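You operate a simulated robot arm through the tools that you are given. There is no shell and no other tool.

The job below is to be done with a simulated two-armed robot. You get a single attempt, and the scene is never put back.

TASK
Take the blue diaphragm and put it on the long bench top. Then take the orange cover and put it on the third grey shelf from the bottom. Then put two of the pipe spools from the long bench top on the hose rack top. Then put the yellow brush in the carry tote. Then take the green resistor and leave it on top of the yellow cover. Then put the drift pin on the thread bench top away on the rig table shelf. Do these in the order given. Set down upright: pipe spool, green resistor.

The check looks at the end state, three seconds after you hand in, the way a careful person would. Anything else that was tipped, shoved, dropped, spilled or broken makes it a failure. Lids that push on must go on centred and level and be pressed home; caps that screw on are set level and turned clockwise until they are tight.

THE ROBOT
Two 7-joint arms with two-finger parallel grippers on one trunk, on a base that drives. Base frame: it is fixed to the floor where the robot stands at the start and does not move with it; the origin is under the middle of the robot, x ahead of it, y to its left, z up; the surface under the hand at the start is at about z = 800. Readings come in mm, degrees, newtons and seconds.
The left shoulder is at the start at [50, 165, 1155], the right one opposite. With the tool pointing down near the work surface each hand reaches from about 160 to 680 mm from the robot's upright axis, wherever it stands, measured 20 degrees to its own side. Places, roughly: blue diaphragm (9x9x4 cm) [700, -200, 800]; carry tote (26x15x9 cm) [500, -300, 300]; drift pin (4x4x8 cm) [-3600, -4000, 900]; green resistor [-3500, -3000, 1000]; hose rack top (68x12 cm) [-1360, -120, 780]; long bench top [-3600, 100, 800]; orange cover (9x8x4 cm) [-3400, 300, 900]; pipe spool (6x6x12 cm) [-3500, 100, 900]; pipe spool (7x7x12 cm) [-3600, 200, 900]; rig table shelf [-1800, -3800, 300]; third grey shelf [-800, 1600, 1000]; yellow brush (3x3x13 cm) [-3400, 1100, 900]; yellow cover (9x8x4 cm) [-3500, -2700, 900]. Payload 3.91 kg a hand.
The tool frame of a hand sits at the grasp point between the pads (the TCP): z along the fingers, y along the line on which they close. The tips reach 30 mm beyond it. The gripper opens to 110 mm. The fingers are 20 mm wide and 10 mm thick; the gripper's body (48 by 112 mm) begins 55 mm behind the TCP.
Orientation is that of the tool frame in the base frame, as a unit quaternion [x, y, z, w]. With the fingers straight down and closing along the base's y, the tool's x points along the base's -x, its y along +y and its z along -z.

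THE INTERFACE
- The arms move only by the tool nudge_tool. It takes "left_increments", "right_increments" or both (then of equal length, played together; a hand with none holds still); each is a list of rows, each a list of 3 entries, a list of its own where there are three numbers: the shift along the base's x, y, z in units of 30 mm (1.0 is 30 mm), then the turn, a rotation vector about the base's x, y, z in units of 5 degrees (1.0 is 5 degrees), then the gripper command, from -1 (shut) to 1 (fully open), values between in proportion. In form: [[[x, y, z], [rx, ry, rz], fingers], ...]. A call has 1 to 20 rows; each row shifts and turns the commanded pose from where the row before left it. A call with a number of a shift or a turn outside -1 to 1 is refused whole. Rows are played at 5 a second. More than 50 mm and 8.6 degrees between two rows, or a gripper value outside its range, and nothing of the call is played. Where a pose cannot be reached the arm comes as near as it can. A force on the tool above 40 N (or 10 N above the force at the start of the call, whichever is more), or a blocked arm, ends the call early, and 0.2 s more pass. Each finger travels about 45 mm/s and halts on what it meets, pressing with about 35 N; the grip force reading is that of the motor and also rises with nothing between the fingers. The clock runs only during rows and for 0.2 s after the last one: add rows that do not move to give the fingers time. The reply holds the time, the measured pose of the TCP, the force on the tool along the base axes, the opening and the grip force, in the units named above and with some noise, with the torque about the TCP (base axes, N m) and any sound that the robot's microphone picked up.
- Cameras (640 x 400 px; columns grow to the right, rows downward): "scene" is now at [99.9, -23.7, 1302.9]; the picture's right is [-0.33, -0.94, 0.00], its down [-0.72, 0.25, -0.65] and it looks along [0.61, -0.21, -0.76] (base axes); focal length 237 px, centre (320, 200). "left" rides on the left gripper at [72, -17, -103] in its tool frame; the picture's right is [0.23, 0.97, 0.00], its down [-0.76, 0.18, -0.62] and it looks along [-0.61, 0.14, 0.78] (tool axes); focal length 222 px, centre (320, 200). "right" rides on the right gripper at [72, 17, -103] in its tool frame; the picture's right is [-0.23, 0.97, 0.00], its down [-0.76, -0.18, -0.62] and it looks along [-0.61, -0.14, 0.78] (tool axes); focal length 222 px, centre (320, 200). There is no depth. A picture from a camera that has moved, and an enlarged one, comes with that camera's place and axes in the base frame and with its lens.
- capture(camera): a new picture of that camera. No time passes.
- lift_body(by): slides the trunk up (or, below 0, down) by that many mm; the arms and the scene camera ride with it, the base frame stays. It gives what a move gives, with no picture.
- drive_base(legs): drives the robot by 1 to 6 legs, each [ahead, left, turn to the left] in mm, mm and degrees, along the robot's own axes; the way and the turn of a leg run together, so that a leg with both is an arc; at most 1500 mm and 180 degrees a leg. The arms and the cameras ride along, it lands a little off, and it stops where it bumps. It gives what a move gives.
- head_to(pan, tilt): turns the head with the scene camera to pan (to the left, within 80 degrees either way) and tilt (down, from -29 to 69), counted from straight ahead of the robot. It gives what a move gives.
- close_up(camera, box): a new picture of the part [left, top, right, bottom] of that camera's present view, enlarged. No time passes.
- finish_job(): hands the job in; it is judged then, once.

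Places have to be worked out from the pictures, the camera data and where the tool is seen. Open the grippers and draw the arms clear of the work before you hand the job in, unless the task says otherwise.

The tools are called after "Call:" by a JSON object that holds its "api" and its "payload". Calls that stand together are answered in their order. nudge_tool: Moves the arms, as the interface text tells. Its arguments: {"type":"object","properties":{"left_increments":{"type":"array","items":{"type":"array"}},"right_increments":{"type":"array","items":{"type":"array"}}},"required":[]} The other tools are called the same way: lift_body (by) slides the trunk up or down; drive_base (legs) drives the base; head_to (pan, tilt) turns the head that bears the scene camera; capture (camera) takes a picture; close_up (camera, box) takes an enlarged picture of a part of a camera's view; finish_job () hands the job in.

At the start:

```text
time: 0.0
left_tcp_pos: [476.3, 54.2, 1044.9]
left_tool_rot: [0.0, 1.0, 0.0, 0.0]
left_wrist_force: [-0.3, -0.1, -0.5]
left_ft_torque: [0.01, 0.01, 0.02]
left_opening: 110.0
left_grip_force: 0.0
right_tcp_pos: [410.9, -405.3, 1059.0]
right_tool_rot: [-0.001, 1.0, 0.0, 0.001]
right_wrist_force: [-0.1, 0.0, -0.1]
right_ft_torque: [-0.02, -0.01, 0.01]
right_opening: 110.3
right_grip_force: 0.1
trunk travel left (down, up): [-375.0, 128.0]
robot x, y, heading: [2.2, 1.5, -0.0]
head pan, tilt: [-19.4, 49.8]
```

scene: 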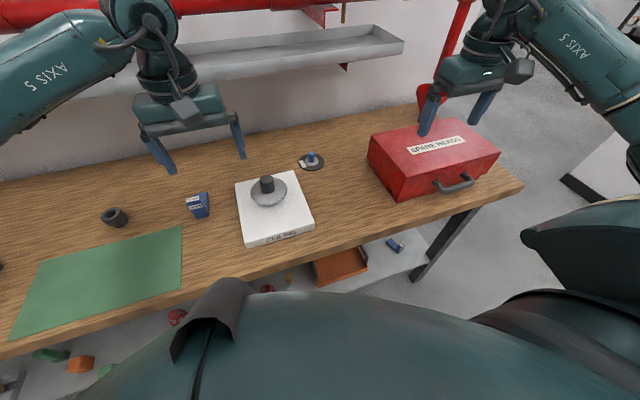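
right: 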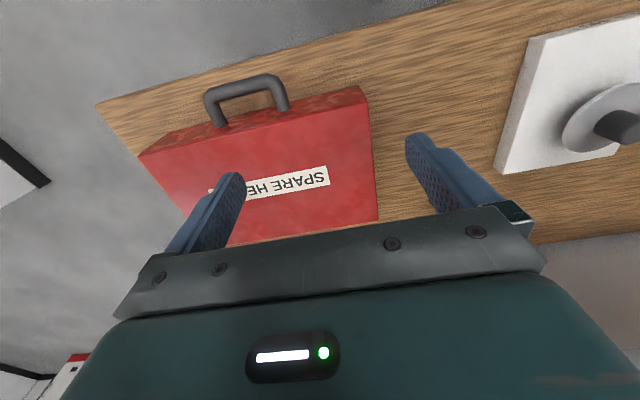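
left: 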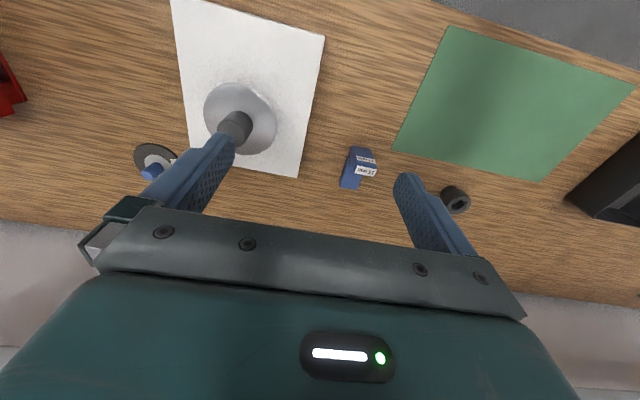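

The blue diaphragm seems to be the disc with the blue knob near (312,160) in the scene view. I look closer.

Call:
{"api": "close_up", "payload": {"camera": "scene", "box": [220, 120, 380, 220]}}

Call:
{"api": "close_up", "payload": {"camera": "scene", "box": [240, 220, 440, 345]}}

```text
4.00 times, centred on (300, 170) of scene
camera zoom: at [99.9, -23.7, 1302.9], right [-0.33, -0.94, 0.0], down [-0.72, 0.25, -0.65], along [0.61, -0.21, -0.76], focal length 948 px, centre (400, 320)
```

zoom: 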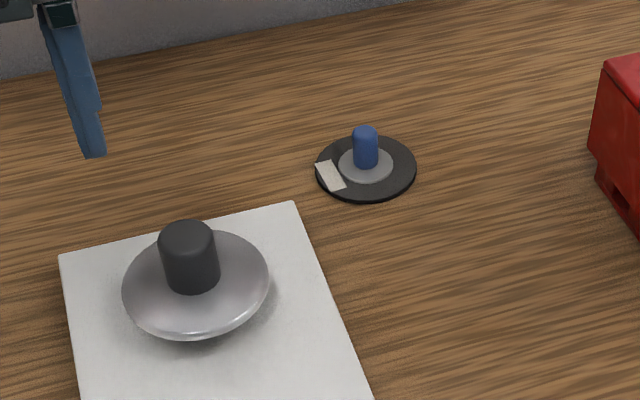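

```text
3.20 times, centred on (340, 282) of scene
camera zoom: at [99.9, -23.7, 1302.9], right [-0.33, -0.94, 0.0], down [-0.72, 0.25, -0.65], along [0.61, -0.21, -0.76], focal length 759 px, centre (256, -64)
```

zoom: 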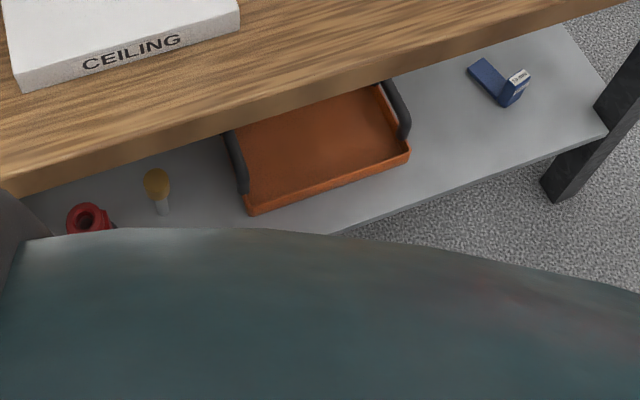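

The diaphragm works out at about (666, -189), with the knob top near z 838. Before moving I look around the room to know the ways.

Call:
{"api": "head_to", "payload": {"pan": 75, "tilt": 25}}

Call:
{"api": "capture", "payload": {"camera": "scene"}}

Call:
{"api": "head_to", "payload": {"pan": -75, "tilt": 25}}

Call:
{"api": "capture", "payload": {"camera": "scene"}}

```text
time: 1.7
left_tcp_pos: [478.4, 55.5, 1044.0]
left_tool_rot: [0.0, 1.0, 0.0, 0.0]
left_wrist_force: [0.5, -0.2, 0.4]
left_ft_torque: [0.02, 0.0, 0.03]
left_opening: 109.8
left_grip_force: 0.1
right_tcp_pos: [410.9, -404.6, 1058.1]
right_tool_rot: [-0.001, 1.0, 0.0, 0.001]
right_wrist_force: [0.3, 1.3, 0.4]
right_ft_torque: [0.0, 0.0, 0.0]
right_opening: 109.9
right_grip_force: 0.2
trunk travel left (down, up): [-375.0, 128.0]
robot x, y, heading: [0.3, 2.7, 0.1]
head pan, tilt: [75.0, 25.0]
```

```text
taken
camera scene: at [51.0, 90.9, 1340.1], right [0.97, -0.26, 0.0], down [-0.11, -0.41, -0.91], along [0.24, 0.88, -0.42], focal length 237 px, centre (320, 200)
```

scene: 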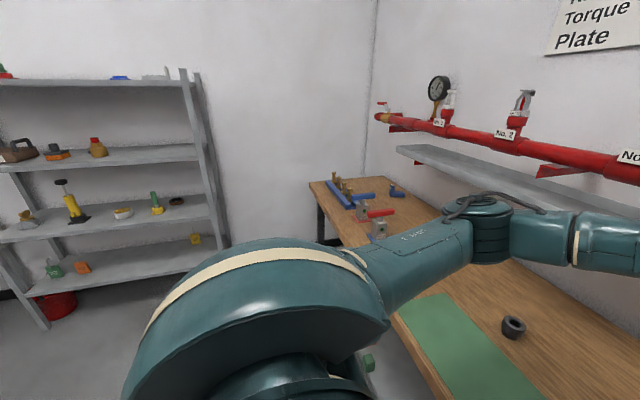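

```text
time: 4.0
left_tcp_pos: [477.5, 55.9, 1044.1]
left_tool_rot: [-0.001, 1.0, 0.0, 0.0]
left_wrist_force: [0.8, 0.0, 0.0]
left_ft_torque: [-0.01, 0.01, 0.03]
left_opening: 109.7
left_grip_force: 0.2
right_tcp_pos: [410.0, -405.3, 1059.5]
right_tool_rot: [-0.001, 1.0, 0.0, 0.001]
right_wrist_force: [0.1, 1.4, 0.1]
right_ft_torque: [0.0, -0.05, 0.04]
right_opening: 110.2
right_grip_force: 0.0
trunk travel left (down, up): [-375.0, 128.0]
robot x, y, heading: [1.5, 3.8, 0.0]
head pan, tilt: [-75.0, 25.0]
```

```text
taken
camera scene: at [51.0, -87.1, 1340.1], right [-0.97, -0.26, 0.0], down [-0.11, 0.41, -0.91], along [0.23, -0.88, -0.42], focal length 237 px, centre (320, 200)
```

scene: 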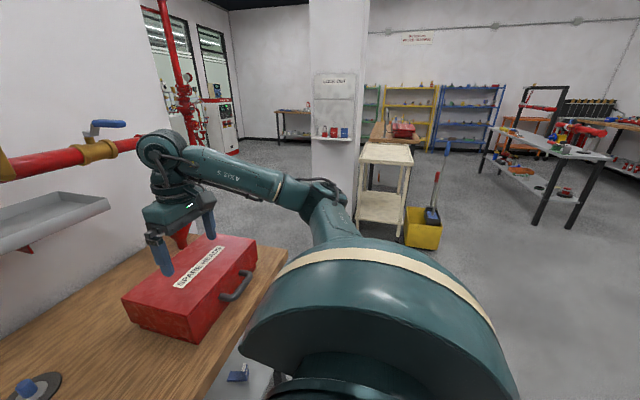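

The way ahead is open by about 100 mm before the bench; I drive ahead 40 mm to bring the diaphragm within easy reach, and turn the head to it.

Call:
{"api": "drive_base", "payload": {"legs": [[40, 0, 0]]}}

Call:
{"api": "head_to", "payload": {"pan": -15, "tilt": 40}}

Call:
{"api": "capture", "payload": {"camera": "scene"}}

```text
time: 4.9
left_tcp_pos: [517.5, 54.3, 1043.3]
left_tool_rot: [0.0, 1.0, 0.001, -0.002]
left_wrist_force: [-0.2, 0.1, 0.1]
left_ft_torque: [0.01, 0.0, -0.03]
left_opening: 110.2
left_grip_force: 0.0
right_tcp_pos: [450.7, -406.2, 1058.4]
right_tool_rot: [-0.001, 1.0, 0.0, 0.0]
right_wrist_force: [-0.1, 0.3, -0.6]
right_ft_torque: [0.01, 0.03, -0.01]
right_opening: 110.1
right_grip_force: 0.0
trunk travel left (down, up): [-375.0, 128.0]
robot x, y, heading: [42.1, -3.2, -0.2]
head pan, tilt: [-75.0, 25.0]
```

```text
time: 6.2
left_tcp_pos: [517.1, 55.3, 1044.5]
left_tool_rot: [0.0, 1.0, 0.0, -0.001]
left_wrist_force: [0.7, -0.1, 0.3]
left_ft_torque: [-0.01, 0.0, 0.0]
left_opening: 110.3
left_grip_force: 0.2
right_tcp_pos: [450.3, -405.9, 1059.8]
right_tool_rot: [-0.001, 1.0, 0.0, 0.001]
right_wrist_force: [-1.1, 0.0, -0.5]
right_ft_torque: [0.0, -0.01, 0.02]
right_opening: 110.0
right_grip_force: 0.1
trunk travel left (down, up): [-375.0, 128.0]
robot x, y, heading: [42.4, 2.0, -0.1]
head pan, tilt: [-15.0, 40.0]
```

```text
taken
camera scene: at [148.8, -20.2, 1316.8], right [-0.26, -0.97, 0.0], down [-0.62, 0.17, -0.77], along [0.74, -0.2, -0.64], focal length 237 px, centre (320, 200)
```

scene: 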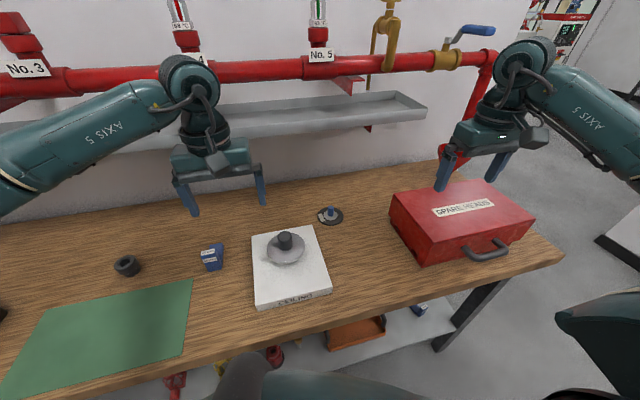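

The diaphragm stays at about (664, -190). I move the right hand over it at z ≈ 940 with fingers half open.

Call:
{"api": "nudge_tool", "payload": {"right_increments": [[[0.9, 0.9, -0.3], [0, 0, 0], 0.5], [[0.9, 0.9, -0.4], [0, 0, 0], 0.1], [[0.9, 0.9, -0.5], [0, 0, 0], 0.1], [[0.9, 0.9, -0.6], [0, 0, 0], 0.1], [[0.9, 0.9, -0.6], [0, 0, 0], 0.1], [[0.9, 0.9, -0.6], [0, 0, 0], 0.1], [[0.9, 0.9, -0.6], [0, 0, 0], 0.1], [[0.83, 0.9, -0.4], [0, 0, 0], 0.1], [[0, 0, 0], [0, 0, 0], 0.1], [[0, 0, 0], [0, 0, 0], 0.1]]}}

Call:
{"api": "capture", "payload": {"camera": "right"}}

Call:
{"api": "capture", "payload": {"camera": "scene"}}

```text
time: 8.4
left_tcp_pos: [501.4, 46.7, 1053.4]
left_tool_rot: [0.003, 1.0, 0.005, 0.009]
left_wrist_force: [0.5, -0.8, 0.2]
left_ft_torque: [0.02, -0.02, -0.02]
left_opening: 110.0
left_grip_force: 0.1
right_tcp_pos: [649.1, -206.6, 947.0]
right_tool_rot: [0.009, 1.0, 0.001, 0.006]
right_wrist_force: [0.7, 0.1, -0.1]
right_ft_torque: [-0.02, 0.0, 0.01]
right_opening: 60.6
right_grip_force: 0.1
trunk travel left (down, up): [-375.0, 128.0]
robot x, y, heading: [37.2, 1.3, -0.7]
head pan, tilt: [-15.0, 40.0]
```

```text
taken
camera right: at [574.2, -189.1, 1049.9], right [0.24, 0.97, 0.0], down [0.75, -0.19, 0.63], along [0.61, -0.15, -0.78], focal length 222 px, centre (320, 200)
```

right: 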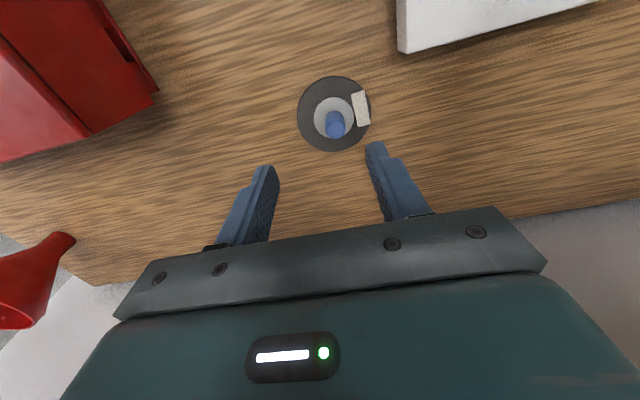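

```text
taken
camera scene: at [127.6, -28.8, 1318.4], right [-0.26, -0.96, -0.01], down [-0.6, 0.18, -0.78], along [0.75, -0.2, -0.63], focal length 237 px, centre (320, 200)
```

scene: 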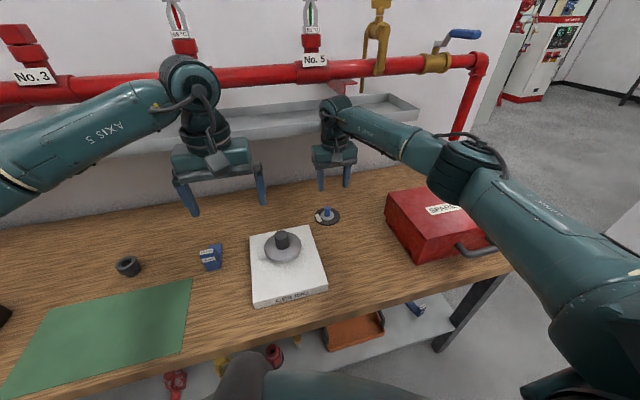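

Wrist view puts the disc centre at about (656, -193), 6 mm and 14 mm from the hand. I shift over it, come down to about z 890 and look again.

Call:
{"api": "nudge_tool", "payload": {"right_increments": [[[0.12, 0.22, -0.6], [0, 0, 0], 0.0], [[0.1, 0.22, -0.6], [0, 0, 0], 0.0], [[0, 0, -0.6], [0, 0, 0], 0.0], [[0, 0, 0], [0, 0, 0], 0.0], [[0, 0, 0], [0, 0, 0], 0.0]]}}

Call:
{"api": "capture", "payload": {"camera": "right"}}

```text
time: 9.8
left_tcp_pos: [493.3, 49.0, 1055.5]
left_tool_rot: [0.005, 1.0, 0.0, 0.014]
left_wrist_force: [0.2, -0.7, 0.5]
left_ft_torque: [-0.01, -0.02, 0.02]
left_opening: 110.0
left_grip_force: 0.0
right_tcp_pos: [655.9, -187.2, 922.1]
right_tool_rot: [0.007, 1.0, 0.006, 0.029]
right_wrist_force: [-0.2, -0.2, -0.2]
right_ft_torque: [0.05, -0.03, 0.0]
right_opening: 55.2
right_grip_force: 0.0
trunk travel left (down, up): [-375.0, 128.0]
robot x, y, heading: [34.4, 1.2, -1.0]
head pan, tilt: [-15.0, 40.0]
stopped in row 5 (right hand): the arm was blocked; the commanded pose is now the measured one
```

```text
taken
camera right: at [576.8, -170.7, 1021.2], right [0.24, 0.97, 0.02], down [0.72, -0.2, 0.66], along [0.65, -0.14, -0.75], focal length 222 px, centre (320, 200)
```

right: 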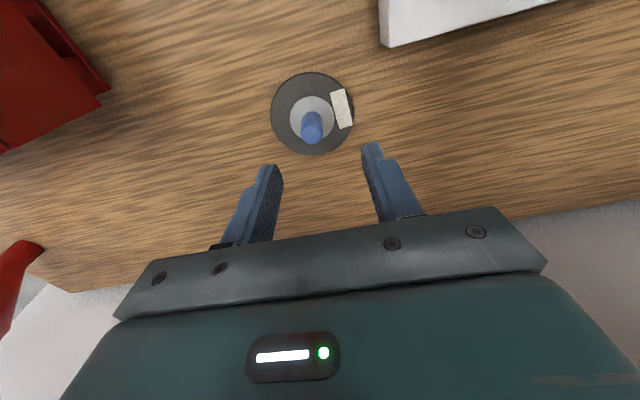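

The arm was blocked: the wrist's bulge seems to have met the wall trough, pushing the base back a little. I back the hand off toward the robot and up, then will tilt the tool forward so the wrist stays clear of the trough.

Call:
{"api": "nudge_tool", "payload": {"right_increments": [[[-0.9, 0, 0.1], [0, 0, 0], 0.0], [[-0.9, 0, 0.2], [0, 0, 0], 0.0], [[-0.9, 0, 0.5], [0, 0, 0], 0.0], [[-0.9, 0, 0.5], [0, 0, 0], 0.0], [[-0.5, 0, 0.3], [0, 0, 0], 0.0], [[0, 0, 0], [0, 0, 0], 0.0], [[0, 0, 0], [0, 0, 0], 0.0]]}}

Call:
{"api": "capture", "payload": {"camera": "scene"}}

```text
time: 11.4
left_tcp_pos: [517.2, 52.2, 1043.7]
left_tool_rot: [0.002, 1.0, 0.0, 0.0]
left_wrist_force: [-0.4, -0.4, -0.7]
left_ft_torque: [-0.03, 0.0, -0.01]
left_opening: 110.2
left_grip_force: 0.0
right_tcp_pos: [552.2, -184.4, 949.9]
right_tool_rot: [0.008, 1.0, 0.003, 0.013]
right_wrist_force: [-0.1, -0.2, 0.0]
right_ft_torque: [0.0, 0.02, 0.0]
right_opening: 54.7
right_grip_force: 0.2
trunk travel left (down, up): [-375.0, 128.0]
robot x, y, heading: [38.7, 1.5, 0.0]
head pan, tilt: [-15.0, 40.0]
```

```text
taken
camera scene: at [148.4, -20.7, 1316.8], right [-0.26, -0.96, 0.0], down [-0.62, 0.17, -0.77], along [0.74, -0.2, -0.64], focal length 237 px, centre (320, 200)
```

scene: 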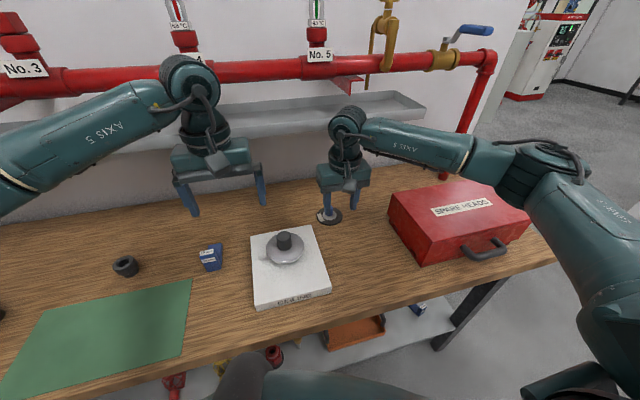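

The base sprang back and nothing looks moved. Now I tilt the tool forward by 35 degrees here, keeping the grasp point in place.

Call:
{"api": "nudge_tool", "payload": {"right_increments": [[[0, 0, 0.3], [0, -1, 0], 0.0], [[0, 0, 0.2], [0, -1, 0], 0.0], [[0, 0, 0], [0, -1, 0], 0.0], [[0, 0, 0], [0, -1, 0], 0.0], [[0, 0, 0], [0, -1, 0], 0.0], [[0, 0, 0], [0, -1, 0], 0.0], [[0, 0, 0], [0, -1, 0], 0.0], [[0, 0, 0], [0, 0, 0], 0.0], [[0, 0, 0], [0, 0, 0], 0.0]]}}

Call:
{"api": "capture", "payload": {"camera": "scene"}}

Call:
{"api": "capture", "payload": {"camera": "right"}}

```text
time: 13.4
left_tcp_pos: [516.5, 52.1, 1044.3]
left_tool_rot: [0.003, 1.0, 0.0, 0.0]
left_wrist_force: [-0.6, 0.4, -0.3]
left_ft_torque: [-0.01, 0.01, -0.01]
left_opening: 110.3
left_grip_force: 0.1
right_tcp_pos: [553.0, -183.8, 963.5]
right_tool_rot: [0.006, 0.95, 0.004, 0.313]
right_wrist_force: [0.1, -0.3, 0.0]
right_ft_torque: [-0.03, 0.01, -0.01]
right_opening: 55.2
right_grip_force: 0.0
trunk travel left (down, up): [-375.0, 128.0]
robot x, y, heading: [38.2, -2.9, -0.1]
head pan, tilt: [-15.0, 40.0]
```

```text
taken
camera scene: at [148.4, -20.7, 1316.8], right [-0.26, -0.96, 0.0], down [-0.62, 0.17, -0.77], along [0.74, -0.2, -0.64], focal length 237 px, centre (320, 200)
```

scene: 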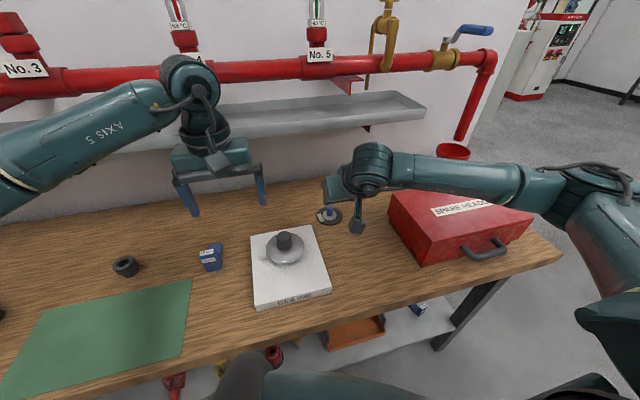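

```text
taken
camera right: at [432.9, -168.0, 1004.2], right [0.19, 0.97, 0.15], down [0.24, -0.19, 0.95], along [0.95, -0.15, -0.27], focal length 222 px, centre (320, 200)
```

right: 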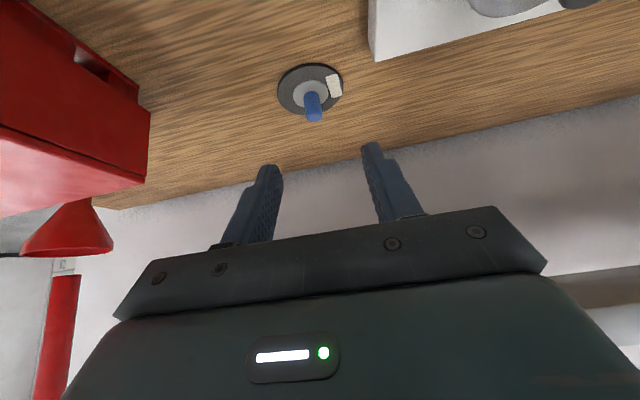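

Knob works out near (655, -195), z 812–838. I move along to a pre-grasp point and slide down along the finger direction, stopping a bit short to look.

Call:
{"api": "nudge_tool", "payload": {"right_increments": [[[0.6, -0.13, -0.77], [0, 0, 0], 0.0], [[0.6, -0.13, -0.77], [0, 0, 0], 0.0], [[0.6, -0.12, -0.77], [0, 0, 0], 0.0], [[0.4, 0, -0.5], [0, 0, 0], 0.0], [[0, 0, 0], [0, 0, 0], 0.0], [[0, 0, 0], [0, 0, 0], 0.0]]}}

Call:
{"api": "capture", "payload": {"camera": "scene"}}

Call:
{"api": "capture", "payload": {"camera": "right"}}

```text
time: 14.8
left_tcp_pos: [517.3, 53.0, 1044.7]
left_tool_rot: [0.002, 1.0, 0.0, -0.001]
left_wrist_force: [0.4, -0.3, 0.1]
left_ft_torque: [-0.01, 0.02, 0.02]
left_opening: 110.0
left_grip_force: 0.0
right_tcp_pos: [619.0, -194.2, 880.4]
right_tool_rot: [0.006, 0.95, 0.005, 0.313]
right_wrist_force: [0.0, -0.4, 0.2]
right_ft_torque: [-0.02, 0.0, 0.02]
right_opening: 55.0
right_grip_force: 0.0
trunk travel left (down, up): [-375.0, 128.0]
robot x, y, heading: [38.9, -0.4, -0.3]
head pan, tilt: [-15.0, 40.0]
```

```text
taken
camera scene: at [148.5, -20.7, 1316.8], right [-0.26, -0.96, 0.0], down [-0.62, 0.17, -0.77], along [0.74, -0.2, -0.64], focal length 237 px, centre (320, 200)
```

scene: 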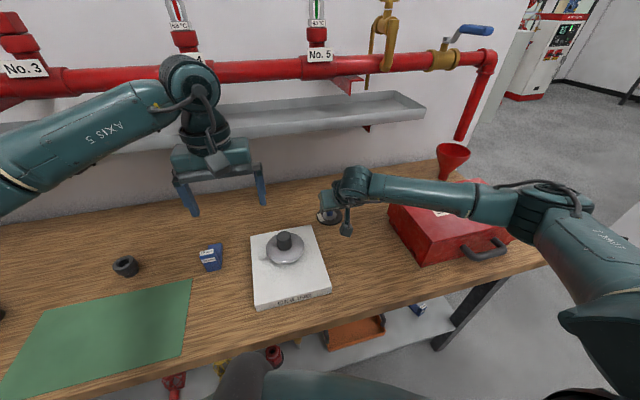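

```text
taken
camera right: at [498.9, -178.3, 920.6], right [0.19, 0.97, 0.15], down [0.24, -0.19, 0.95], along [0.95, -0.14, -0.27], focal length 222 px, centre (320, 200)
```

right: 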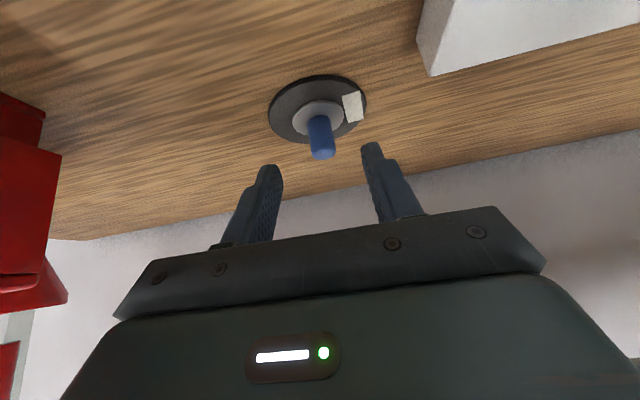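

The knob is centred between the fingers at about (657, -194). I slide the last 25 mm ahead and 34 mm down, then close.

Call:
{"api": "nudge_tool", "payload": {"right_increments": [[[0.42, 0, -0.57], [0, 0, 0], 0.0], [[0.42, 0, -0.57], [0, 0, 0], 0.0], [[0, 0, 0], [0, 0, 0], 0.0], [[0, 0, 0], [0, 0, 0], 0.0]]}}

Call:
{"api": "capture", "payload": {"camera": "right"}}

```text
time: 15.8
left_tcp_pos: [517.0, 53.1, 1044.2]
left_tool_rot: [0.003, 1.0, 0.0, 0.0]
left_wrist_force: [0.1, 0.4, -0.5]
left_ft_torque: [0.0, -0.01, -0.02]
left_opening: 110.0
left_grip_force: 0.0
right_tcp_pos: [644.3, -195.4, 843.9]
right_tool_rot: [0.007, 0.95, 0.005, 0.313]
right_wrist_force: [1.0, 0.1, 0.0]
right_ft_torque: [-0.01, -0.01, 0.0]
right_opening: 55.0
right_grip_force: 0.0
trunk travel left (down, up): [-375.0, 128.0]
robot x, y, heading: [45.3, -1.7, -0.2]
head pan, tilt: [-15.0, 40.0]
```

```text
taken
camera right: at [524.2, -179.2, 885.8], right [0.19, 0.97, 0.15], down [0.24, -0.19, 0.95], along [0.95, -0.15, -0.27], focal length 222 px, centre (320, 200)
```

right: 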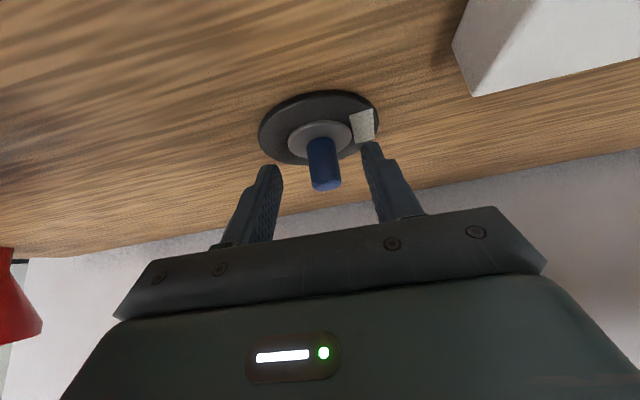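

The knob stands between the fingertips. I close the gripper.

Call:
{"api": "nudge_tool", "payload": {"right_increments": [[[0, 0, 0], [0, 0, 0], -0.4], [[0, 0, 0], [0, 0, 0], -0.8], [[0, 0, 0], [0, 0, 0], -1], [[0, 0, 0], [0, 0, 0], -1], [[0, 0, 0], [0, 0, 0], -1]]}}

Call:
{"api": "capture", "payload": {"camera": "right"}}

```text
time: 17.0
left_tcp_pos: [516.8, 51.7, 1045.7]
left_tool_rot: [0.003, 1.0, -0.001, 0.0]
left_wrist_force: [-0.4, 0.9, 1.2]
left_ft_torque: [0.01, -0.01, -0.01]
left_opening: 109.9
left_grip_force: 0.1
right_tcp_pos: [645.3, -195.9, 846.3]
right_tool_rot: [0.007, 0.95, 0.005, 0.314]
right_wrist_force: [-2.3, -1.5, 2.9]
right_ft_torque: [-0.16, 0.0, -0.09]
right_opening: 18.4
right_grip_force: 34.5
trunk travel left (down, up): [-375.0, 128.0]
robot x, y, heading: [43.7, 1.2, -0.1]
head pan, tilt: [-15.0, 40.0]
```

```text
taken
camera right: at [524.0, -179.3, 886.3], right [0.19, 0.97, 0.15], down [0.24, -0.19, 0.95], along [0.95, -0.15, -0.27], focal length 222 px, centre (320, 200)
```

right: 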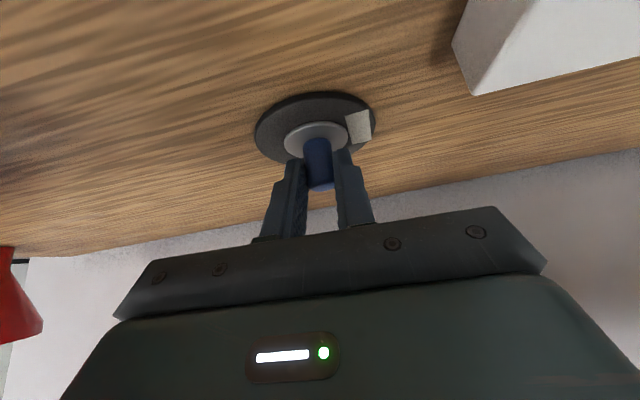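

Gripped at 18 mm opening. I lift up and draw back toward the robot.

Call:
{"api": "nudge_tool", "payload": {"right_increments": [[[0, 0, 0.7], [0, 0, 0], -1], [[0, 0, 1], [0, 0, 0], -1], [[-0.2, 0, 1], [0, 0, 0], -1], [[-0.5, -0.2, 0.8], [0, 0, 0], -1], [[-0.8, -0.3, 0.6], [0, 0, 0], -1], [[-0.9, -0.3, 0.5], [0, 0, 0], -1], [[-0.9, -0.3, 0.3], [0, 0, 0], -1], [[-0.9, -0.3, 0], [0, 0, 0], -1], [[-0.9, -0.3, 0], [0, 0, 0], -1], [[0, 0, 0], [0, 0, 0], -1]]}}

Call:
{"api": "capture", "payload": {"camera": "scene"}}

Call:
{"api": "capture", "payload": {"camera": "right"}}

```text
time: 19.2
left_tcp_pos: [517.5, 51.4, 1043.9]
left_tool_rot: [0.002, 1.0, 0.0, 0.0]
left_wrist_force: [0.0, 0.4, 0.7]
left_ft_torque: [-0.02, 0.01, 0.0]
left_opening: 110.1
left_grip_force: 0.0
right_tcp_pos: [491.2, -246.5, 991.9]
right_tool_rot: [0.006, 0.95, 0.006, 0.314]
right_wrist_force: [0.0, -0.2, -0.3]
right_ft_torque: [0.0, 0.02, -0.02]
right_opening: 0.2
right_grip_force: 35.3
trunk travel left (down, up): [-375.0, 128.0]
robot x, y, heading: [36.3, -1.6, -0.4]
head pan, tilt: [-15.0, 40.0]
```

```text
taken
camera scene: at [148.6, -20.6, 1316.8], right [-0.26, -0.96, 0.0], down [-0.62, 0.17, -0.77], along [0.74, -0.2, -0.64], focal length 237 px, centre (320, 200)
```

scene: 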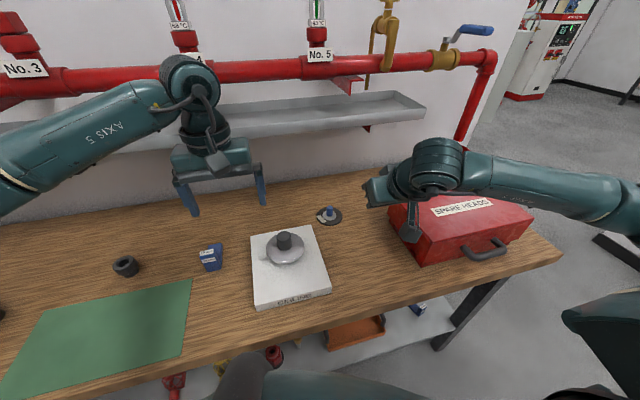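

```text
taken
camera right: at [370.2, -230.0, 1033.0], right [0.19, 0.97, 0.15], down [0.24, -0.19, 0.95], along [0.95, -0.15, -0.27], focal length 222 px, centre (320, 200)
```

right: 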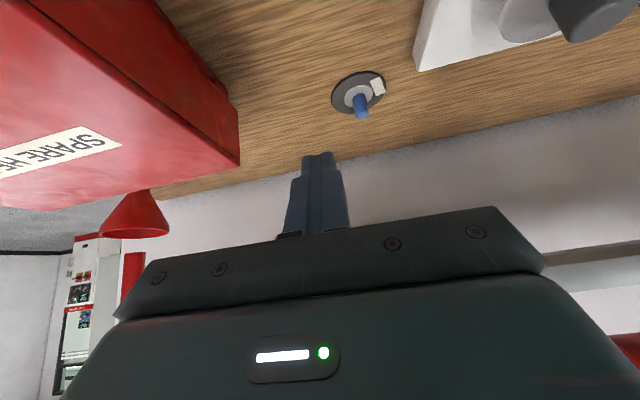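

The fingers are shut empty: the knob slipped out. The disc still sits at its place. I look closely at the knob's shape.

Call:
{"api": "close_up", "payload": {"camera": "scene", "box": [305, 198, 355, 229]}}

Call:
{"api": "close_up", "payload": {"camera": "right", "box": [318, 60, 402, 130]}}

```text
12.80 times, centred on (330, 214) of scene
camera zoom: at [148.6, -20.6, 1316.8], right [-0.26, -0.96, 0.0], down [-0.62, 0.17, -0.77], along [0.74, -0.2, -0.64], focal length 3035 px, centre (192, 27)
```

zoom: 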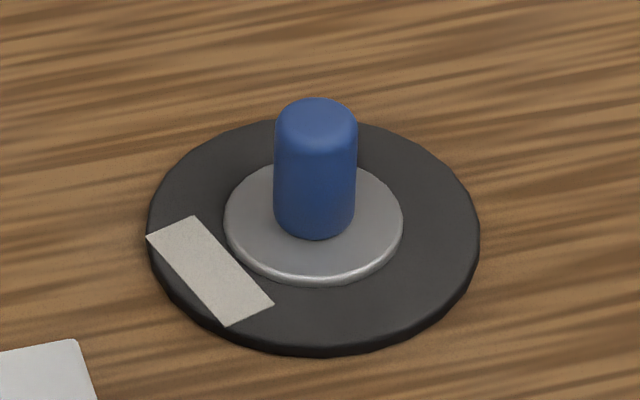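

```text
5.71 times, centred on (360, 95) of right
camera zoom: at [370.2, -230.0, 1033.0], right [0.19, 0.97, 0.15], down [0.24, -0.19, 0.95], along [0.95, -0.15, -0.27], focal length 1269 px, centre (91, 800)
```

zoom: 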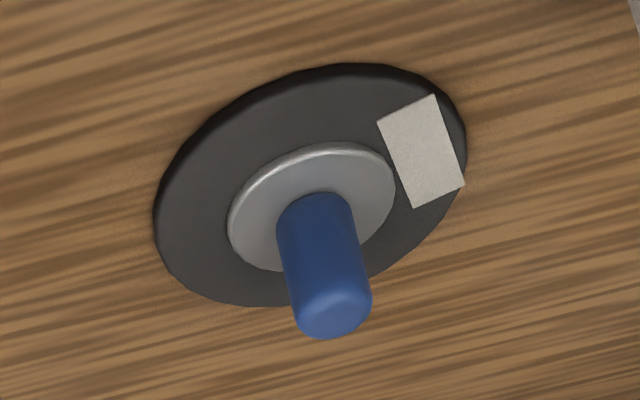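

The knob is a plain cylinder about 20 mm wide from z≈810 to 838, at (659, -193). I regrasp deeper and will lift slowly this time.

Call:
{"api": "nudge_tool", "payload": {"right_increments": [[[0.85, 0.35, -0.4], [0, 0, 0], 0.0], [[0.85, 0.35, -0.7], [0, 0, 0], 0.0], [[0.85, 0.35, -0.8], [0, 0, 0], 0.0], [[0.85, 0.35, -0.9], [0, 0, 0], 0.0], [[0.85, 0.35, -0.9], [0, 0, 0], 0.0], [[0.5, 0, -0.65], [0, 0, 0], 0.0], [[0.4, 0, -0.6], [0, 0, 0], 0.0], [[0, 0, 0], [0, 0, 0], 0.0], [[0, 0, 0], [0, 0, 0], 0.0]]}}

Call:
{"api": "capture", "payload": {"camera": "right"}}

```text
time: 21.2
left_tcp_pos: [518.4, 52.5, 1043.6]
left_tool_rot: [0.002, 1.0, 0.0, 0.0]
left_wrist_force: [0.6, 0.6, 0.4]
left_ft_torque: [-0.01, 0.03, 0.01]
left_opening: 110.0
left_grip_force: 0.1
right_tcp_pos: [646.2, -194.0, 842.7]
right_tool_rot: [0.006, 0.95, 0.006, 0.314]
right_wrist_force: [0.9, 0.1, 0.3]
right_ft_torque: [0.02, -0.02, -0.01]
right_opening: 55.2
right_grip_force: 0.1
trunk travel left (down, up): [-375.0, 128.0]
robot x, y, heading: [37.8, -3.3, -0.3]
head pan, tilt: [-15.0, 40.0]
```

```text
taken
camera right: at [525.5, -178.0, 884.5], right [0.19, 0.97, 0.15], down [0.24, -0.19, 0.95], along [0.95, -0.14, -0.27], focal length 222 px, centre (320, 200)
```

right: 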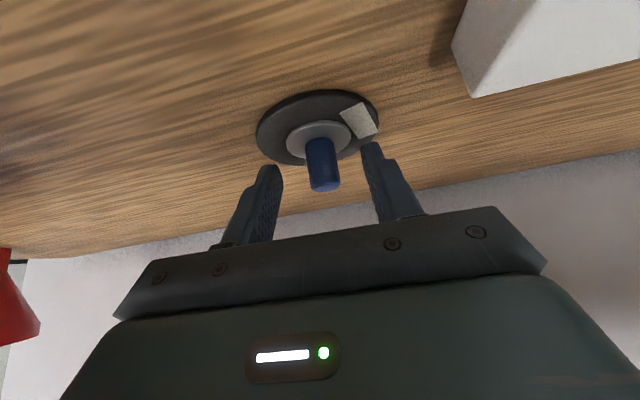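

The fingertips still end about 8–10 mm above the washer. I ease further in along the finger axis by small steps, watching the force.

Call:
{"api": "nudge_tool", "payload": {"right_increments": [[[0.06, 0, -0.08], [0, 0, 0], 0.0], [[0.06, 0, -0.08], [0, 0, 0], 0.0], [[0.0, 0, 0], [0, 0, 0], 0.0], [[0, 0, 0], [0, 0, 0], -0.4], [[0, 0, 0], [0, 0, 0], -0.7], [[0, 0, 0], [0, 0, 0], -1], [[0, 0, 0], [0, 0, 0], -1], [[0, 0, 0], [0, 0, 0], -1], [[0, 0, 0], [0, 0, 0], -1]]}}

Call:
{"api": "close_up", "payload": {"camera": "right", "box": [240, 80, 400, 240]}}

```text
time: 23.2
left_tcp_pos: [516.7, 52.2, 1043.9]
left_tool_rot: [0.003, 1.0, 0.0, 0.0]
left_wrist_force: [-0.5, 0.2, 0.0]
left_ft_torque: [-0.01, -0.01, 0.01]
left_opening: 110.2
left_grip_force: 0.0
right_tcp_pos: [649.7, -195.0, 839.3]
right_tool_rot: [0.006, 0.949, 0.005, 0.314]
right_wrist_force: [0.5, -0.8, 3.0]
right_ft_torque: [-0.16, -0.02, -0.01]
right_opening: 18.8
right_grip_force: 34.9
trunk travel left (down, up): [-375.0, 128.0]
robot x, y, heading: [39.2, 0.5, -0.5]
head pan, tilt: [-15.0, 40.0]
```

```text
2.50 times, centred on (320, 160) of right
camera zoom: at [529.3, -177.8, 880.4], right [0.19, 0.97, 0.15], down [0.24, -0.19, 0.95], along [0.95, -0.15, -0.27], focal length 555 px, centre (320, 300)
```

zoom: 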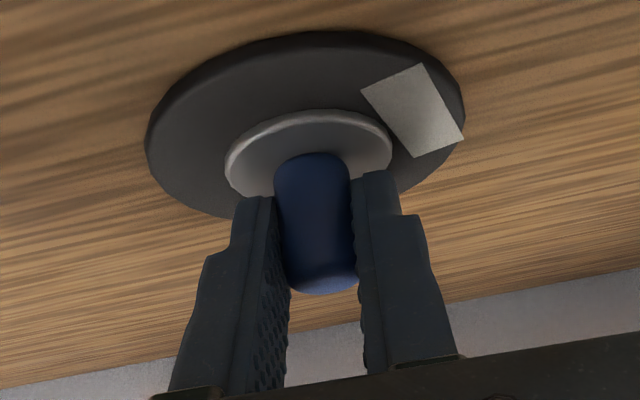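

The pads cover most of the knob now. I lift slowly and check the grip.

Call:
{"api": "nudge_tool", "payload": {"right_increments": [[[0, 0, 0.05], [0, 0, 0], -1], [[0, 0, 0.1], [0, 0, 0], -1], [[0, 0, 0.1], [0, 0, 0], -1], [[0, 0, 0.15], [0, 0, 0], -1], [[0, 0, 0.15], [0, 0, 0], -1], [[0, 0, 0.15], [0, 0, 0], -1], [[0, 0, 0.1], [0, 0, 0], -1], [[0, 0, 0], [0, 0, 0], -1]]}}

Call:
{"api": "close_up", "payload": {"camera": "right", "box": [240, 80, 400, 240]}}

```text
time: 25.0
left_tcp_pos: [516.7, 52.4, 1043.5]
left_tool_rot: [0.003, 1.0, 0.0, 0.001]
left_wrist_force: [-0.8, 0.1, -0.2]
left_ft_torque: [-0.01, 0.03, 0.0]
left_opening: 109.8
left_grip_force: 0.1
right_tcp_pos: [650.0, -193.7, 863.8]
right_tool_rot: [0.007, 0.95, 0.005, 0.314]
right_wrist_force: [-0.4, -0.4, -1.6]
right_ft_torque: [-0.01, 0.0, 0.01]
right_opening: 18.5
right_grip_force: 35.6
trunk travel left (down, up): [-375.0, 128.0]
robot x, y, heading: [41.3, 2.6, -0.1]
head pan, tilt: [-15.0, 40.0]
```

```text
2.50 times, centred on (320, 160) of right
camera zoom: at [529.5, -178.0, 903.8], right [0.19, 0.97, 0.15], down [0.24, -0.19, 0.95], along [0.95, -0.15, -0.27], focal length 555 px, centre (320, 300)
```

zoom: 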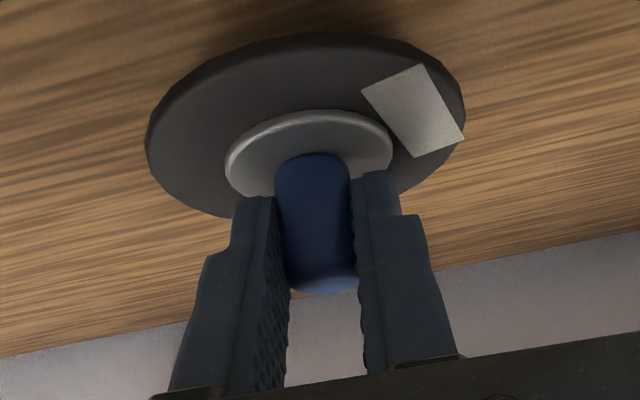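

It holds (1.6 N hangs on the hand). I continue the lift and retreat at moderate speed.

Call:
{"api": "nudge_tool", "payload": {"right_increments": [[[0, 0, 0.3], [0, 0, 0], -1], [[0, 0, 0.4], [0, 0, 0], -1], [[0, 0, 0.4], [0, 0, 0], -1], [[0, 0, 0.4], [0, 0, 0], -1], [[-0.2, 0, 0.4], [0, 0, 0], -1], [[-0.3, 0, 0.4], [0, 0, 0], -1], [[-0.4, -0.1, 0.4], [0, 0, 0], -1], [[-0.5, -0.2, 0.4], [0, 0, 0], -1], [[-0.5, -0.2, 0.4], [0, 0, 0], -1], [[-0.5, -0.2, 0.4], [0, 0, 0], -1], [[-0.5, -0.2, 0.3], [0, 0, 0], -1], [[-0.5, -0.2, 0.2], [0, 0, 0], -1], [[-0.5, -0.2, 0], [0, 0, 0], -1], [[-0.5, -0.2, 0], [0, 0, 0], -1], [[-0.5, -0.2, 0], [0, 0, 0], -1], [[-0.5, -0.2, 0], [0, 0, 0], -1], [[-0.5, -0.2, 0], [0, 0, 0], -1], [[-0.3, -0.1, 0], [0, 0, 0], -1], [[0, 0, 0], [0, 0, 0], -1]]}}

Call:
{"api": "capture", "payload": {"camera": "right"}}

Call:
{"api": "capture", "payload": {"camera": "scene"}}

```text
time: 29.0
left_tcp_pos: [516.9, 52.8, 1043.9]
left_tool_rot: [0.002, 1.0, 0.001, 0.0]
left_wrist_force: [-0.3, -0.2, 0.2]
left_ft_torque: [-0.02, -0.01, 0.01]
left_opening: 110.0
left_grip_force: 0.0
right_tcp_pos: [463.9, -260.0, 995.2]
right_tool_rot: [0.005, 0.95, 0.006, 0.313]
right_wrist_force: [0.0, -0.3, -1.2]
right_ft_torque: [-0.04, 0.02, -0.01]
right_opening: 18.2
right_grip_force: 34.8
trunk travel left (down, up): [-375.0, 128.0]
robot x, y, heading: [39.6, 2.3, -0.4]
head pan, tilt: [-15.0, 40.0]
```

```text
taken
camera right: at [343.3, -243.8, 1036.2], right [0.19, 0.97, 0.15], down [0.24, -0.19, 0.95], along [0.95, -0.14, -0.27], focal length 222 px, centre (320, 200)
```

right: 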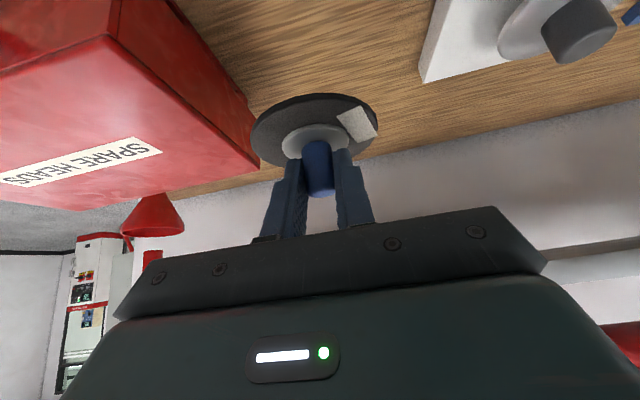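

```text
taken
camera scene: at [148.5, -20.7, 1316.8], right [-0.26, -0.96, 0.0], down [-0.62, 0.17, -0.77], along [0.74, -0.2, -0.64], focal length 237 px, centre (320, 200)
```

scene: 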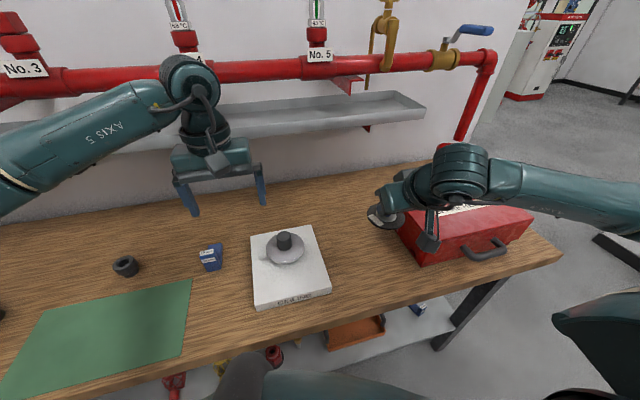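

The diaphragm is held. I back away from the bench 420 mm, then turn left 90 degrees and look around.

Call:
{"api": "drive_base", "payload": {"legs": [[-420, 0, 0], [0, 0, 90]]}}

Call:
{"api": "head_to", "payload": {"pan": 0, "tilt": 20}}

Call:
{"api": "capture", "payload": {"camera": "scene"}}

Call:
{"api": "head_to", "payload": {"pan": 78, "tilt": 20}}

Call:
{"api": "capture", "payload": {"camera": "scene"}}

```text
time: 35.4
left_tcp_pos: [-435.1, 477.9, 1044.5]
left_tool_rot: [0.709, -0.705, 0.0, 0.0]
left_wrist_force: [-1.1, -0.4, 0.0]
left_ft_torque: [-0.02, 0.02, -0.01]
left_opening: 110.0
left_grip_force: 0.0
right_tcp_pos: [-121.0, 429.7, 995.2]
right_tool_rot: [-0.671, 0.672, 0.226, 0.217]
right_wrist_force: [0.3, 0.9, -0.3]
right_ft_torque: [-0.02, -0.06, 0.01]
right_opening: 18.6
right_grip_force: 34.4
trunk travel left (down, up): [-375.0, 128.0]
robot x, y, heading: [-375.4, -1.2, 90.3]
head pan, tilt: [-15.0, 40.0]
```

```text
time: 36.3
left_tcp_pos: [-435.7, 478.4, 1044.6]
left_tool_rot: [0.71, -0.705, 0.0, 0.0]
left_wrist_force: [0.6, 0.2, 0.3]
left_ft_torque: [0.0, 0.0, 0.02]
left_opening: 109.9
left_grip_force: 0.1
right_tcp_pos: [-121.6, 428.9, 995.5]
right_tool_rot: [-0.671, 0.672, 0.226, 0.216]
right_wrist_force: [0.6, -0.1, -0.6]
right_ft_torque: [0.01, 0.01, 0.0]
right_opening: 18.3
right_grip_force: 34.9
trunk travel left (down, up): [-375.0, 128.0]
robot x, y, heading: [-378.0, -2.0, 90.1]
head pan, tilt: [0.0, 20.0]
```

```text
taken
camera scene: at [-380.3, 125.6, 1348.1], right [1.0, 0.01, 0.0], down [0.0, -0.34, -0.94], along [0.0, 0.94, -0.34], focal length 237 px, centre (320, 200)
```

scene: 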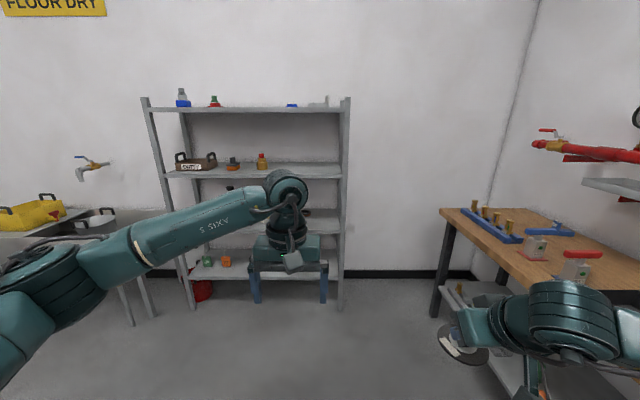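

```text
time: 37.8
left_tcp_pos: [-435.6, 478.5, 1043.3]
left_tool_rot: [0.71, -0.705, 0.0, -0.001]
left_wrist_force: [-1.0, 0.7, -0.4]
left_ft_torque: [-0.01, -0.02, -0.04]
left_opening: 110.0
left_grip_force: 0.1
right_tcp_pos: [-121.1, 429.3, 994.4]
right_tool_rot: [-0.671, 0.672, 0.226, 0.215]
right_wrist_force: [-0.9, -0.6, -2.0]
right_ft_torque: [-0.03, 0.01, 0.01]
right_opening: 18.4
right_grip_force: 35.2
trunk travel left (down, up): [-375.0, 128.0]
robot x, y, heading: [-377.7, 5.4, 90.3]
head pan, tilt: [78.0, 20.0]
```

```text
taken
camera scene: at [-471.0, 51.4, 1348.2], right [0.2, 0.98, 0.0], down [0.33, -0.07, -0.94], along [-0.92, 0.19, -0.34], focal length 237 px, centre (320, 200)
```

scene: 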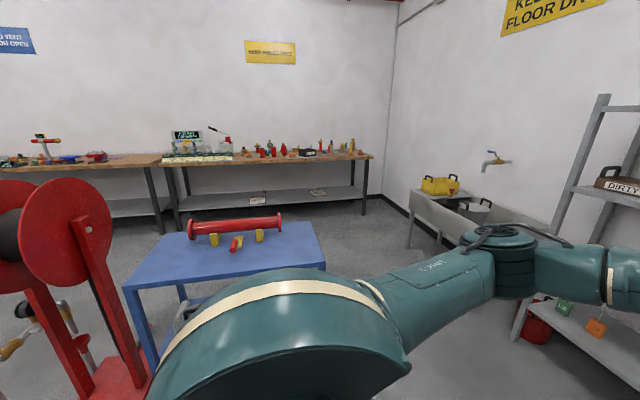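

The grey shelf has four boards (third at the "DIRTY" box), and a blue table stands about where the hose rack top is given. I turn another 90 degrees to face the far benches and look.

Call:
{"api": "drive_base", "payload": {"legs": [[0, 0, 90]]}}

Call:
{"api": "head_to", "payload": {"pan": 0, "tilt": 20}}

Call:
{"api": "capture", "payload": {"camera": "scene"}}

Call:
{"api": "head_to", "payload": {"pan": 60, "tilt": 20}}

Call:
{"api": "capture", "payload": {"camera": "scene"}}

Call:
{"api": "head_to", "payload": {"pan": -60, "tilt": 20}}

Call:
{"api": "capture", "payload": {"camera": "scene"}}

```text
time: 42.0
left_tcp_pos: [-853.7, -60.5, 1044.0]
left_tool_rot: [1.0, 0.008, 0.0, 0.0]
left_wrist_force: [-0.6, 0.1, 0.0]
left_ft_torque: [0.0, 0.01, -0.02]
left_opening: 110.2
left_grip_force: 0.0
right_tcp_pos: [-807.8, 253.5, 995.2]
right_tool_rot: [0.95, 0.003, -0.314, 0.009]
right_wrist_force: [-0.2, 0.7, -1.7]
right_ft_torque: [0.0, -0.02, -0.02]
right_opening: 18.3
right_grip_force: 35.2
trunk travel left (down, up): [-375.0, 128.0]
robot x, y, heading: [-381.7, 4.4, -178.9]
head pan, tilt: [78.0, 20.0]
```

```text
time: 43.5
left_tcp_pos: [-854.1, -60.5, 1044.5]
left_tool_rot: [1.0, 0.008, 0.0, 0.0]
left_wrist_force: [0.1, -0.5, -0.1]
left_ft_torque: [-0.04, -0.03, -0.04]
left_opening: 110.0
left_grip_force: 0.0
right_tcp_pos: [-807.4, 253.3, 995.6]
right_tool_rot: [0.949, 0.004, -0.314, 0.009]
right_wrist_force: [-0.3, -0.2, -1.4]
right_ft_torque: [0.02, -0.01, 0.02]
right_opening: 18.2
right_grip_force: 34.8
trunk travel left (down, up): [-375.0, 128.0]
robot x, y, heading: [-381.5, -1.3, -179.1]
head pan, tilt: [0.0, 20.0]
```

```text
taken
camera scene: at [-502.1, 1.3, 1348.2], right [-0.02, 1.0, 0.0], down [0.34, 0.01, -0.94], along [-0.94, -0.01, -0.34], focal length 237 px, centre (320, 200)
```

scene: 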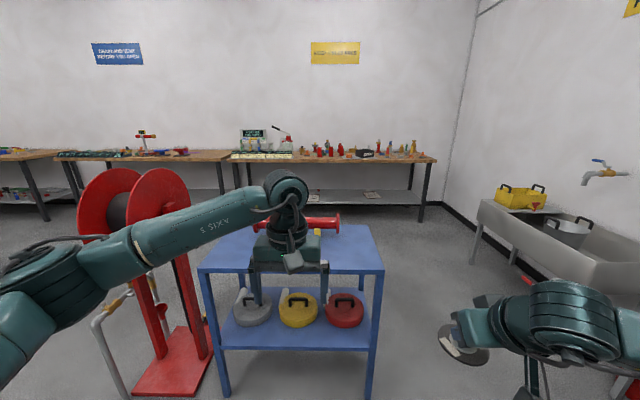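

```text
time: 44.8
left_tcp_pos: [-854.5, -60.0, 1044.0]
left_tool_rot: [1.0, 0.008, 0.0, 0.0]
left_wrist_force: [1.3, 0.0, -0.2]
left_ft_torque: [0.0, 0.02, 0.0]
left_opening: 109.8
left_grip_force: 0.1
right_tcp_pos: [-808.4, 253.0, 995.2]
right_tool_rot: [0.949, 0.005, -0.314, 0.009]
right_wrist_force: [-0.5, -0.6, -0.9]
right_ft_torque: [-0.06, 0.01, -0.01]
right_opening: 18.4
right_grip_force: 35.3
trunk travel left (down, up): [-375.0, 128.0]
robot x, y, heading: [-376.0, 1.0, -179.2]
head pan, tilt: [60.0, 20.0]
```

```text
taken
camera scene: at [-454.5, -78.6, 1348.2], right [-0.87, 0.49, 0.0], down [0.17, 0.3, -0.94], along [-0.46, -0.82, -0.34], focal length 237 px, centre (320, 200)
```

scene: 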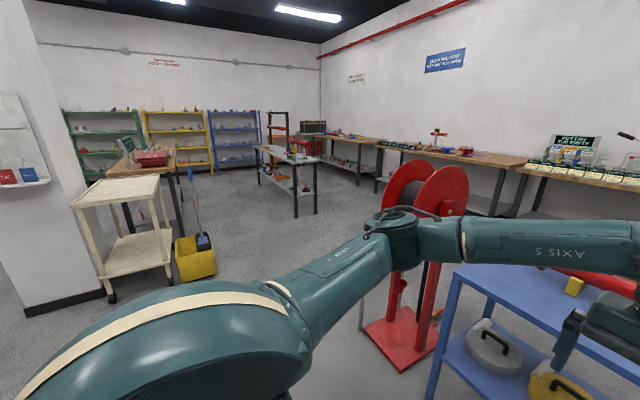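

```text
time: 46.8
left_tcp_pos: [-854.0, -61.6, 1043.4]
left_tool_rot: [1.0, 0.008, -0.001, 0.0]
left_wrist_force: [0.6, -0.6, -0.3]
left_ft_torque: [0.02, -0.03, 0.0]
left_opening: 109.8
left_grip_force: 0.1
right_tcp_pos: [-806.7, 254.6, 995.7]
right_tool_rot: [0.95, 0.003, -0.313, 0.008]
right_wrist_force: [-0.6, 0.2, -1.0]
right_ft_torque: [-0.01, 0.01, -0.01]
right_opening: 18.2
right_grip_force: 35.1
trunk travel left (down, up): [-375.0, 128.0]
robot x, y, heading: [-377.4, 0.1, -179.1]
head pan, tilt: [-60.0, 20.0]
```

```text
taken
camera scene: at [-456.8, 82.6, 1348.2], right [0.86, 0.51, 0.0], down [0.18, -0.29, -0.94], along [-0.48, 0.81, -0.34], focal length 237 px, centre (320, 200)
```

scene: 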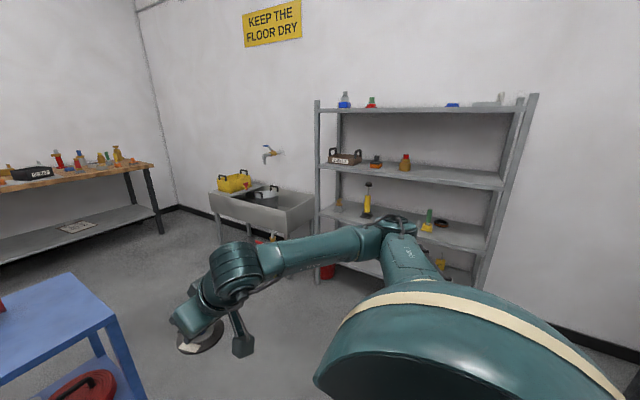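

The blue table (hose rack) stands between y≈-470 and 230; the way round it on the sink side is clear. I strafe right 800 mm, drive ahead 2000 mm and look at the long bench.

Call:
{"api": "drive_base", "payload": {"legs": [[0, -800, 0], [1000, 0, -1], [1000, 0, 0]]}}

Call:
{"api": "head_to", "payload": {"pan": 20, "tilt": 20}}

Call:
{"api": "capture", "payload": {"camera": "scene"}}

```text
time: 63.9
left_tcp_pos: [-2869.4, 731.2, 1043.9]
left_tool_rot: [1.0, 0.006, -0.001, 0.001]
left_wrist_force: [0.6, -0.4, 0.5]
left_ft_torque: [0.01, 0.03, 0.0]
left_opening: 110.0
left_grip_force: 0.0
right_tcp_pos: [-2821.4, 1044.2, 995.1]
right_tool_rot: [0.95, 0.002, -0.313, 0.008]
right_wrist_force: [0.2, -0.5, -1.2]
right_ft_torque: [0.0, -0.01, 0.04]
right_opening: 18.4
right_grip_force: 35.1
trunk travel left (down, up): [-375.0, 128.0]
robot x, y, heading: [-2390.5, 789.6, -179.3]
head pan, tilt: [-60.0, 20.0]
```

```text
time: 65.4
left_tcp_pos: [-2870.2, 730.9, 1044.8]
left_tool_rot: [1.0, 0.006, 0.0, 0.0]
left_wrist_force: [-0.1, -0.4, 0.6]
left_ft_torque: [0.02, 0.01, 0.02]
left_opening: 110.1
left_grip_force: 0.1
right_tcp_pos: [-2821.6, 1044.7, 995.6]
right_tool_rot: [0.95, 0.002, -0.312, 0.008]
right_wrist_force: [0.7, 0.9, -0.2]
right_ft_torque: [0.04, 0.01, -0.02]
right_opening: 18.0
right_grip_force: 34.9
trunk travel left (down, up): [-375.0, 128.0]
robot x, y, heading: [-2393.7, 790.0, -179.4]
head pan, tilt: [20.0, 20.0]
```

```text
taken
camera scene: at [-2511.1, 760.3, 1348.2], right [-0.35, 0.94, 0.0], down [0.32, 0.12, -0.94], along [-0.88, -0.33, -0.34], focal length 237 px, centre (320, 200)
```

scene: 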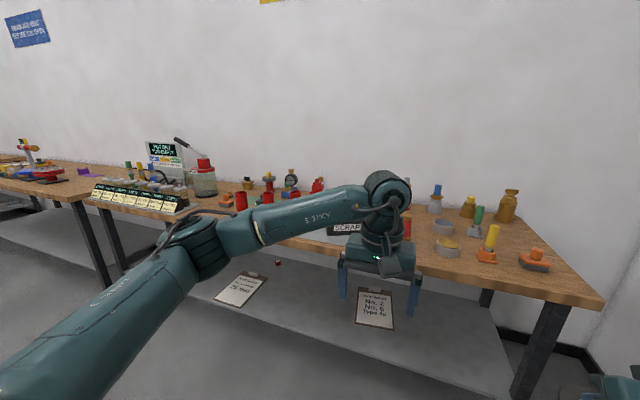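

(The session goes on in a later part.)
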